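You operate a simulated robot arm through the tools that you are given. There is no shell and no other tool. Be economical: measure what you need, move in short steps, check, and stop when the job is done.

Carry out the task below with a simulated robot arm. There is one attempt and no reset: what you move stays moved.

TASK
Slide the flat card box along the long belt top until it stands next to the grey block.

It is judged by the outcome, as a careful person would: the job done as asked, and still so three seconds after it is handed in. It fails if anything else is knocked over, pushed out of place, dropped, spilled or broken.

THE ROBOT
A 6-joint arm with a two-finger parallel gripper, fixed in place. Base frame: the origin is at the foot of the arm, x ahead of it, y to its left, z up; the work surface is at about z = 0.88. Lengths are in m, angles in rad, forces in N, time in s.
With the tool pointing down near the work surface it reaches from about 0.26 to 0.66 m from the base axis. Its first joint turns from -1.152 to 1.152 rad. Payload 2.9 kg.
Tool frame: the origin (TCP) lies between the finger pads and is the grasp point; the fingertips stand 0.03 m ahead of it; z points along the fingers, y is the line along which they close. The gripper opens to 0.11 m. The fingers are 0.02 m wide and 0.01 m thick; the gripper's body (0.048 by 0.112 m) begins 0.055 m behind the TCP.
Orientation is that of the tool frame in the base frame, as a unit quaternion [x, y, z, w]. With the fingers straight down and closing along the base's y, the tool's x points along the base's -x, its y along +y and its z along -z.

THE INTERFACE
- The arm moves only by the tool step_arm. Its argument "rows" is text: rows parted by semicolons, each of 7 numbers parted by spaces: the shift along the tool's x, y, z in m, then the turn, a rotation vector about the tool's x, y, z in rad, then the finger opening in m, from 0 to 0.11. In form: x y z rx ry rz hand; .... A call has 1 to 12 rows; each row shifts and turns the commanded pose from where the row before left it, along the tool's axes as they then stand. A row lasts 0.2 s, in which the tool goes at most 0.05 m and 0.15 rad; a call with a longer step from one row to the next is refused whole, and so is a gripper value outside its range. A pose out of reach is approached as far as the arm can. The call stops where the force on the tool passes 40 N (or 10 N more than at its start, if that is more) or the arm is blocked; 0.2 s more then pass. The fingers move at their own pace (about 0.108 m/s each) and stop on an object; they squeeze with about 44 N. The grip force told is the motor's: it shows also when the fingers shut on nothing. Time passes only in rows, and 0.2 s behind the last, so rows that do not move let the fingers close. It gives the time, the measured TCP pose, the force on the tool (base axes), the opening and the grip force at its end, in the units of the frame above (readings bear some noise).
- Cameras (640 x 400 px; columns grow to the right, rows downward): "scene" is fixed at [0.0656, 0.4195, 1.4093]; the picture's right is [-0.86, -0.51, 0.00], its down [-0.16, 0.27, -0.95] and it looks along [0.48, -0.82, -0.32] (base axes); focal length 369 px, centre (320, 200). "wrist" rides on the gripper at [-0.036, 0, -0.057] in the tool frame; the picture's right is [0.00, -1.00, 0.00], its down [0.97, 0.00, -0.24] and it looks along [0.24, 0.00, 0.97] (tool axes); focal length 218 px, centre (320, 200).
- snapshot(camera): a new picture of that camera. No time passes.
- point_at(camera, pixels): there is no depth. For up to 12 entries [column, row, z] of the newest picture of that camera ("zoom" is the newest enlarged one), the place [x, y] in the base frame at which the ray of that pixel passes the height z, good to about 0.002 m. No time passes.
- enlarge(camera, box): a new picture of the part [left, top, right, bottom] of that camera's present view, enlarged. No time passes.
- finish_job(): hands the job in; it is judged then, once.

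Work in short steps. Measure before you move; look again where a grasp or a placing could have gone wrong, and mend it. You have 60 turns and 20 pictures in all, the two below and enlarged ones among them. Open the gripper and draw the arm clear of the work before you hand the job in, unless the task says otherwise; then end with one line.

The tools are called after "Call:" as name(argument=value, ...) on one line, values as JSON. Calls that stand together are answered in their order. step_arm: Moves the arm, as the interface text tells. Its arguments: {"type":"object","properties":{"rows":{"type":"string"}},"required":["rows"]} The other tools are called the same way: snapshot (camera) takes a picture; point_at (camera, pixels) gives the place at which the rays of pixels pass given heights; enlarge (camera, box) takes an enlarged picture of a part of a camera's view; finish_job () hands the job in.

At the start:

```text
time: 0.0
tcp_pos: [0.3872, -0.2061, 1.1464]
orientation: [0.0, 1.0, 0.0, 0.0]
contact_force: [0.0, 0.4, -0.4]
grip_width: 0.1101
grasp_force: 0.2
```

scene: 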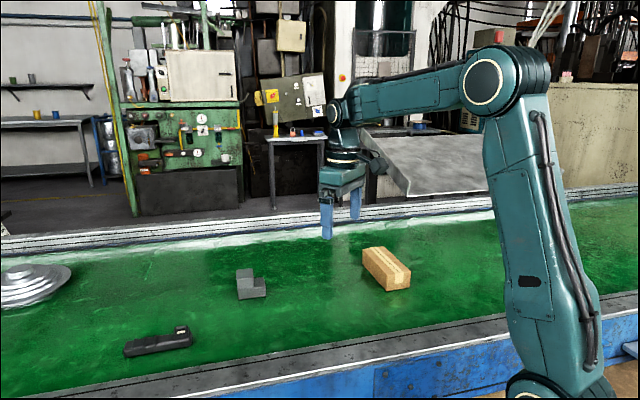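
wrist: 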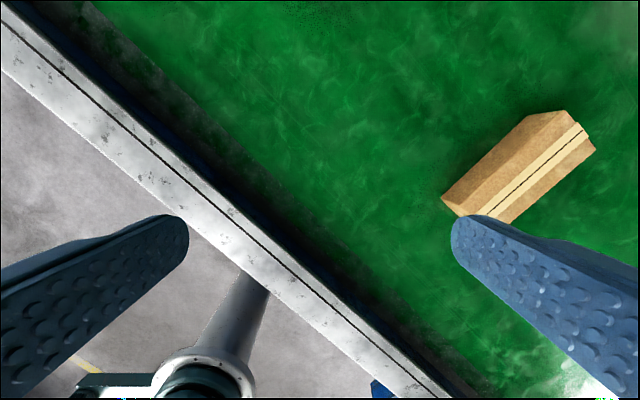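

The box is at about (387,268) and the grey block at about (250,284) in the scene. I'll enlarge that part of the view before measuring.

Call:
enlarge(camera="scene", box=[220, 220, 440, 357])

Call:
point_at(camera="wrist", pixels=[[442, 198, 0.88], [527, 114, 0.92], [565, 111, 0.92], [595, 150, 0.92], [510, 222, 0.92], [460, 215, 0.92]])

```text
2.91 times, centred on (330, 288) of scene
```

zoom: 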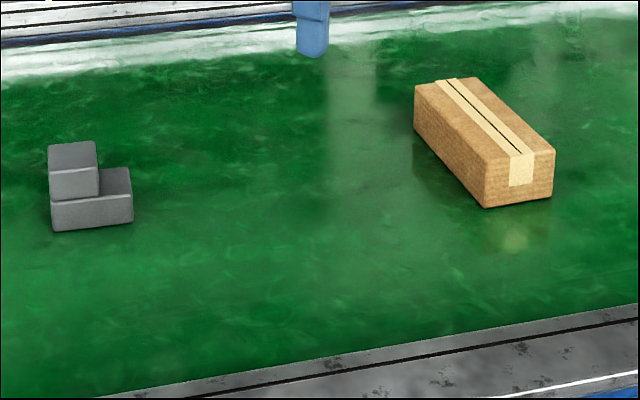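

```text
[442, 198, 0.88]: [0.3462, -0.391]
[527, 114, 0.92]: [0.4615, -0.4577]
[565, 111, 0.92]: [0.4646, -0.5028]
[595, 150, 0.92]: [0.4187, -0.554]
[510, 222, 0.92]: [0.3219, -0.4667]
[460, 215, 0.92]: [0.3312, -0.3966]
```

Now I measure the box's corners (bottom at belt height, and top) and the block's corners in the enlarged picture.

Call:
point_at(camera="zoom", pixels=[[486, 208, 0.88], [551, 198, 0.88], [417, 128, 0.88], [484, 161, 0.92], [555, 149, 0.92], [415, 85, 0.92], [476, 78, 0.92], [54, 232, 0.88], [133, 221, 0.88], [52, 203, 0.9], [132, 193, 0.9], [130, 167, 0.9]])

Call:
point_at(camera="zoom", pixels=[[50, 173, 0.92], [98, 167, 0.92], [96, 141, 0.92], [48, 145, 0.92], [100, 398, 0.88], [638, 305, 0.88], [2, 80, 0.88], [400, 35, 0.88], [484, 161, 0.91], [555, 149, 0.91], [415, 85, 0.91], [476, 78, 0.91]])

```text
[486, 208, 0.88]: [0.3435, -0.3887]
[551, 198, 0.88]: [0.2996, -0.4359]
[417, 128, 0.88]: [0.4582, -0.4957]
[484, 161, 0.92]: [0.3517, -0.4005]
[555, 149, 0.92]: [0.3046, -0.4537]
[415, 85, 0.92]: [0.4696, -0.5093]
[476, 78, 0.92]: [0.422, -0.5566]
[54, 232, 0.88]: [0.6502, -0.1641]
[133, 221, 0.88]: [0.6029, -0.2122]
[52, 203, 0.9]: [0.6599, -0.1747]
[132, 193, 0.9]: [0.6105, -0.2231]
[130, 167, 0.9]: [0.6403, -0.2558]
```

```text
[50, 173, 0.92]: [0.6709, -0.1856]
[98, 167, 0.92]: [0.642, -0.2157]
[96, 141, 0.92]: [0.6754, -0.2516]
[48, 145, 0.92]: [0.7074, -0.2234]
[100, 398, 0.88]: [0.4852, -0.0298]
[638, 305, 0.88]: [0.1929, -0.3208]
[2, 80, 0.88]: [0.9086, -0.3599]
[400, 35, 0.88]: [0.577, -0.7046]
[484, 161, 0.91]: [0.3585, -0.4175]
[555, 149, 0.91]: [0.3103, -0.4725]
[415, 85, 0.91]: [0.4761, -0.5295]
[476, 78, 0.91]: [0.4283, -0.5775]
```

In belt coordinates (u along the belt, (1,1)/√2, and v across it), the box centre is at u≈-0.062, v≈0.598, about 0.064 wide, 0.157 long and 0.048 high. The block's near face is at u≈0.276, centred at v≈0.598. I'll push the box from behind with both spread fingers, so I turn the tool by 45° and move behind the box, staying high.

Call:
step_arm(rows="0 0 0 0 0 -0.1309 0.1;0 0 0 0 0 -0.1309 0.1;0 0 0 0 0 -0.1309 0.1;0 0 0 0 0 -0.1309 0.1;0 0 0 0 0 -0.1309 0.1;0 0 0 0 0 -0.1309 0.1")

Call:
step_arm(rows="0.0315 -0.02225 0 0 0 0 0.1;0.0315 -0.02225 0 0 0 0 0.1;0.0315 -0.02225 0 0 0 0 0.1;0.0315 -0.02225 0 0 0 0 0.1;0.0315 -0.02225 0 0 0 0 0.1;0.0315 -0.02225 0 0 0 0 0.1;0.0315 -0.02225 0 0 0 0 0.1;0.0315 -0.02225 0 0 0 0 0.1;0 0 0 0 0 0 0.1")

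Call:
snapshot(camera="wrist")

```text
time: 1.4
tcp_pos: [0.3877, -0.2064, 1.146]
orientation: [-0.384, 0.924, 0.001, 0.001]
contact_force: [-0.1, -0.3, -0.2]
grip_width: 0.1002
grasp_force: 0.1
```

```text
time: 3.4
tcp_pos: [0.3346, -0.5092, 1.1459]
orientation: [-0.383, 0.924, 0.001, 0.0]
contact_force: [0.5, -0.1, 0.4]
grip_width: 0.1001
grasp_force: 0.0
```

```text
16 pictures are left
```

wrist: 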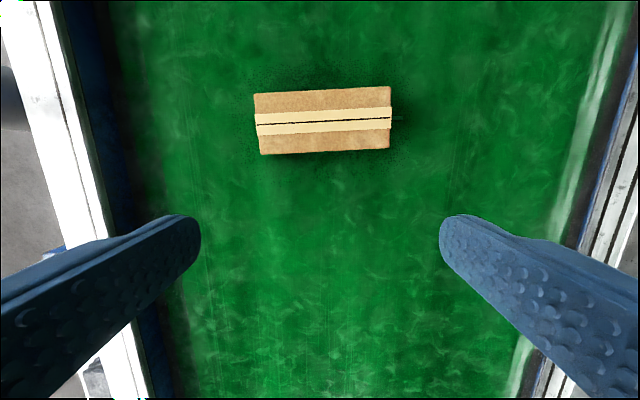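

The box is ahead and nearly square to the tool, with its trailing edge from (261,154) to (389,148). I check that edge's position.

Call:
point_at(camera="wrist", pixels=[[261, 154, 0.928], [389, 148, 0.928], [254, 93, 0.928], [390, 86, 0.928], [261, 154, 0.88], [389, 148, 0.88]])

```text
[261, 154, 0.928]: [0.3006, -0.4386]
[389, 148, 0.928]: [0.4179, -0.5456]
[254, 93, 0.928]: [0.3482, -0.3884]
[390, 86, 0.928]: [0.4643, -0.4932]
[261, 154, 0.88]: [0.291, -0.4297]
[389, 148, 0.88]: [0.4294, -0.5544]
```

There is 16 mm of clearance behind the trailing face. I descend to TCP z≈0.920.

Call:
step_arm(rows="0 0 0.04 0 0 0 0.1;0 0 0.04 0 0 0 0.1;0 0 0.04 0 0 0 0.1;0 0 0.04 0 0 0 0.1;0 0 0.03 0 0 0 0.1;0 0 0.02 0 0 0 0.1;0 0 0.016 0 0 0 0.1;0 0 0 0 0 0 0.1")

Call:
snapshot(camera="wrist")

Call:
snapshot(camera="scene")

```text
time: 5.2
tcp_pos: [0.3339, -0.511, 0.9196]
orientation: [-0.382, 0.924, 0.0, 0.0]
contact_force: [-0.3, -0.7, 0.4]
grip_width: 0.1001
grasp_force: 0.0
```

```text
15 pictures are left
```

wrist: 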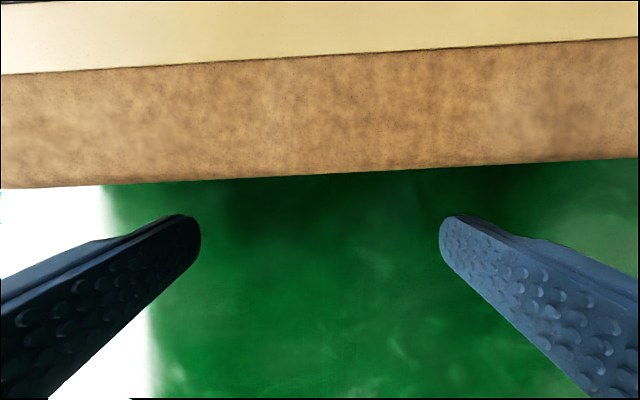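

```text
14 pictures are left
```

scene: 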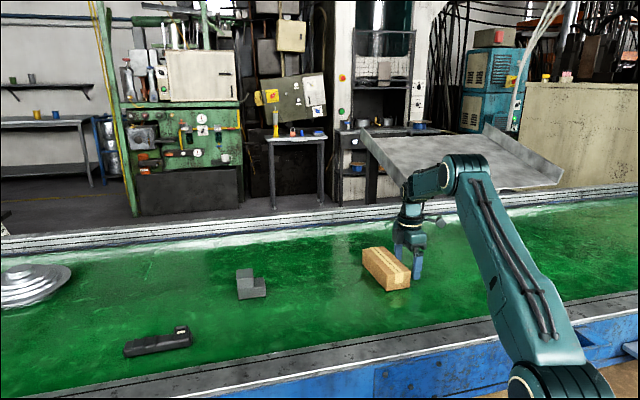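

The fingers stand just behind the box. I start pushing along +u (tool -x), slowly at first.

Call:
step_arm(rows="-0.006 0 0 0 0 0 0.1;-0.006 0 0 0 0 0 0.1;-0.006 0 0 0 0 0 0.1;-0.006 0 0 0 0 0 0.1;-0.008 0 0 0 0 0 0.1;-0.01 0 0 0 0 0 0.1;-0.01 0 0 0 0 0 0.1;-0.01 0 0 0 0 0 0.1;-0.01 0 0 0 0 0 0.1;0 0 0 0 0 0 0.1")

Call:
snapshot(camera="scene")

```text
time: 7.4
tcp_pos: [0.3852, -0.4586, 0.9205]
orientation: [-0.383, 0.924, 0.0, 0.0]
contact_force: [-0.5, -1.1, 0.0]
grip_width: 0.0998
grasp_force: 0.1
```

```text
13 pictures are left
```

scene: 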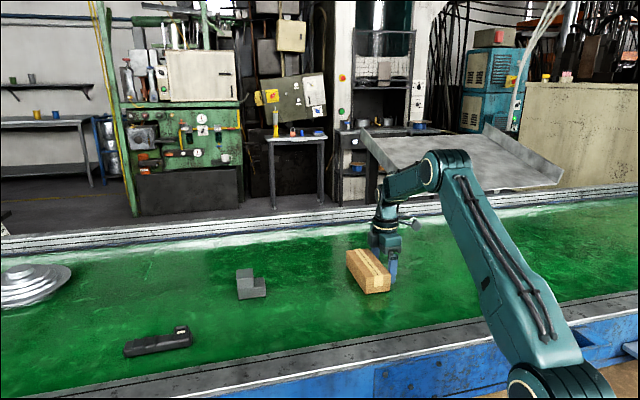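

The box slides smoothly and squarely, with the TCP at u≈-0.052. I carry on by 0.18 m.

Call:
step_arm(rows="-0.01 0 0 0 0 0 0.1;-0.016 0 0 0 0 0 0.1;-0.016 0 0 0 0 0 0.1;-0.016 0 0 0 0 0 0.1;-0.016 0 0 0 0 0 0.1;-0.016 0 0 0 0 0 0.1;-0.016 0 0 0 0 0 0.1;-0.016 0 0 0 0 0 0.1;-0.016 0 0 0 0 0 0.1;-0.016 0 0 0 0 0 0.1;-0.014 0 0 0 0 0 0.1;-0.012 0 0 0 0 0 0.1")

Call:
enlarge(camera="scene", box=[220, 220, 380, 320])

```text
time: 10.0
tcp_pos: [0.5114, -0.3309, 0.9209]
orientation: [-0.383, 0.924, 0.0, 0.0]
contact_force: [-1.2, 0.0, -0.8]
grip_width: 0.1
grasp_force: 0.0
```

```text
4.00 times, centred on (300, 270) of scene
```

zoom: 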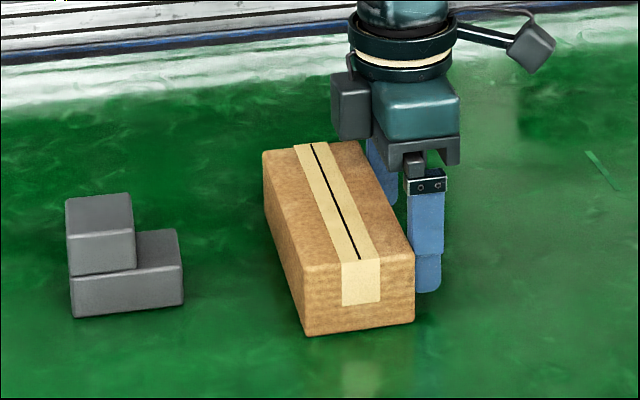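

The box is close now. I measure the gap between the box's leading face and the block.

Call:
point_at(camera="zoom", pixels=[[304, 336, 0.88], [413, 322, 0.88], [268, 210, 0.88], [74, 318, 0.88], [183, 304, 0.88], [183, 264, 0.906], [178, 230, 0.906], [262, 151, 0.928], [303, 267, 0.928]])

```text
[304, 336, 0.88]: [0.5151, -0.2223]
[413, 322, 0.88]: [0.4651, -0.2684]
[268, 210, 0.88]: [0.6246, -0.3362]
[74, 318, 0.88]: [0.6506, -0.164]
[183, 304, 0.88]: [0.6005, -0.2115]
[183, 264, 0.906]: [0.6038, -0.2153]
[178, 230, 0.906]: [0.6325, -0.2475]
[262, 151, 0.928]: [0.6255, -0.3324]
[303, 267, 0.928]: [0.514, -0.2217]
```

The gap is about 67 mm, with the box face at u≈0.207 and the block at ≈0.274. I push 55 mm slowly and measure again.

Call:
step_arm(rows="-0.008 0 0 0 0 0 0.1;-0.008 0 0 0 0 0 0.1;-0.008 0 0 0 0 0 0.1;-0.008 0 0 0 0 0 0.1;-0.007 0 0 0 0 0 0.1;-0.006 0 0 0 0 0 0.1;-0.005 0 0 0 0 0 0.1;-0.003 0 0 0 0 0 0.1;-0.002 0 0 0 0 0 0.1;0 0 0 0 0 0 0.1")

Call:
enlarge(camera="scene", box=[220, 220, 348, 300])

```text
time: 12.2
tcp_pos: [0.5509, -0.2927, 0.9199]
orientation: [-0.383, 0.924, 0.001, 0.001]
contact_force: [-1.0, -0.3, 0.3]
grip_width: 0.0999
grasp_force: 0.1
```

```text
5.00 times, centred on (284, 260) of scene
```

zoom: 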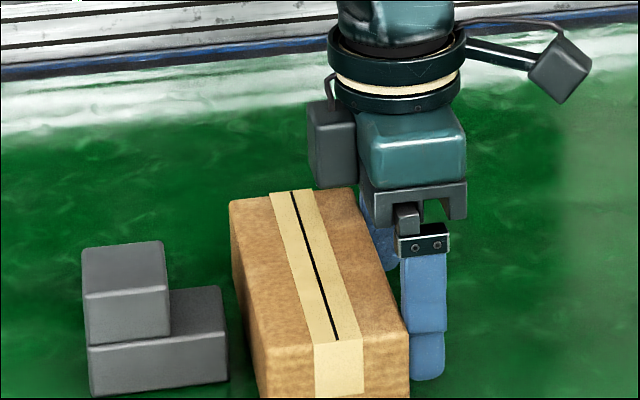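

Call:
point_at(camera="zoom", pixels=[[229, 202, 0.928], [253, 347, 0.928], [228, 329, 0.906], [222, 288, 0.906], [229, 379, 0.88]])

```text
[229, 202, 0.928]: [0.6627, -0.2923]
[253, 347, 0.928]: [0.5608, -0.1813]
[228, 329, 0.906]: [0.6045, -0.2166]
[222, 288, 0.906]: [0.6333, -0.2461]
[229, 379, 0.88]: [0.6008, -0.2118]
```

The gap is now about 6–12 mm. I nudge 4 mm more without touching the block, then back away and rise.

Call:
step_arm(rows="-0.002 0 0 0 0 0 0.1;-0.002 0 0 0 0 0 0.1;0 0 0 0 0 0 0.1;0.01 0 0 0 0 0 0.1;0.02 0 0 0 0 0 0.1;0.02 0 0 0 0 0 0.1;0.01 0 -0.03 0 0 0 0.1;0 0 -0.05 0 0 0 0.1;0 0 -0.05 0 0 0 0.1;0 0 -0.05 0 0 0 0.1;0.03 0 0 0 0 0 0.1;0.03 0 0 0 0 0 0.1")

Call:
enlarge(camera="scene", box=[220, 230, 348, 310])

Call:
snapshot(camera="wrist")

```text
time: 14.8
tcp_pos: [0.4696, -0.3736, 1.1005]
orientation: [-0.383, 0.924, 0.0, 0.0]
contact_force: [-0.3, 0.0, 0.4]
grip_width: 0.0999
grasp_force: 0.1
```

```text
5.00 times, centred on (284, 270) of scene
```

zoom: 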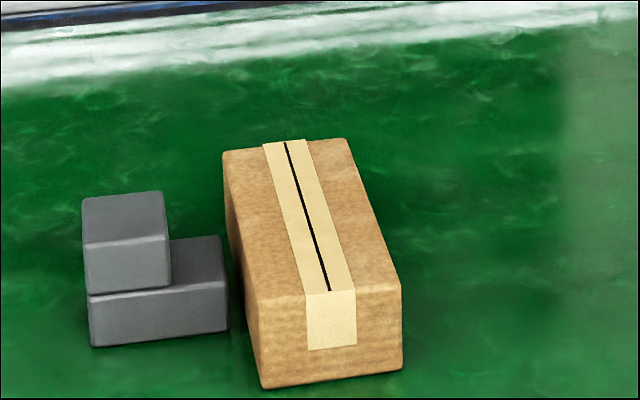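

```text
9 pictures are left
```

wrist: 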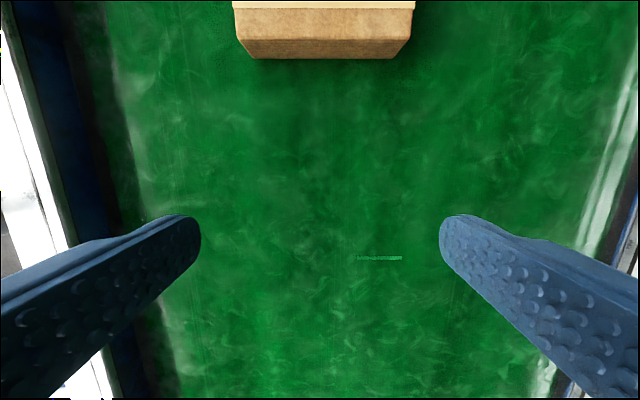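

The box stands squarely beside the grey block, with a gap of a few millimetres. The block hasn't moved and the arm is clear.

Call:
finish_job()

```text
The job is handed in.
```

I slid the card box along the belt to within an estimated 2–8 mm of the grey block, without touching the block or anything else, and handed the job in with the gripper open and the arm clear.
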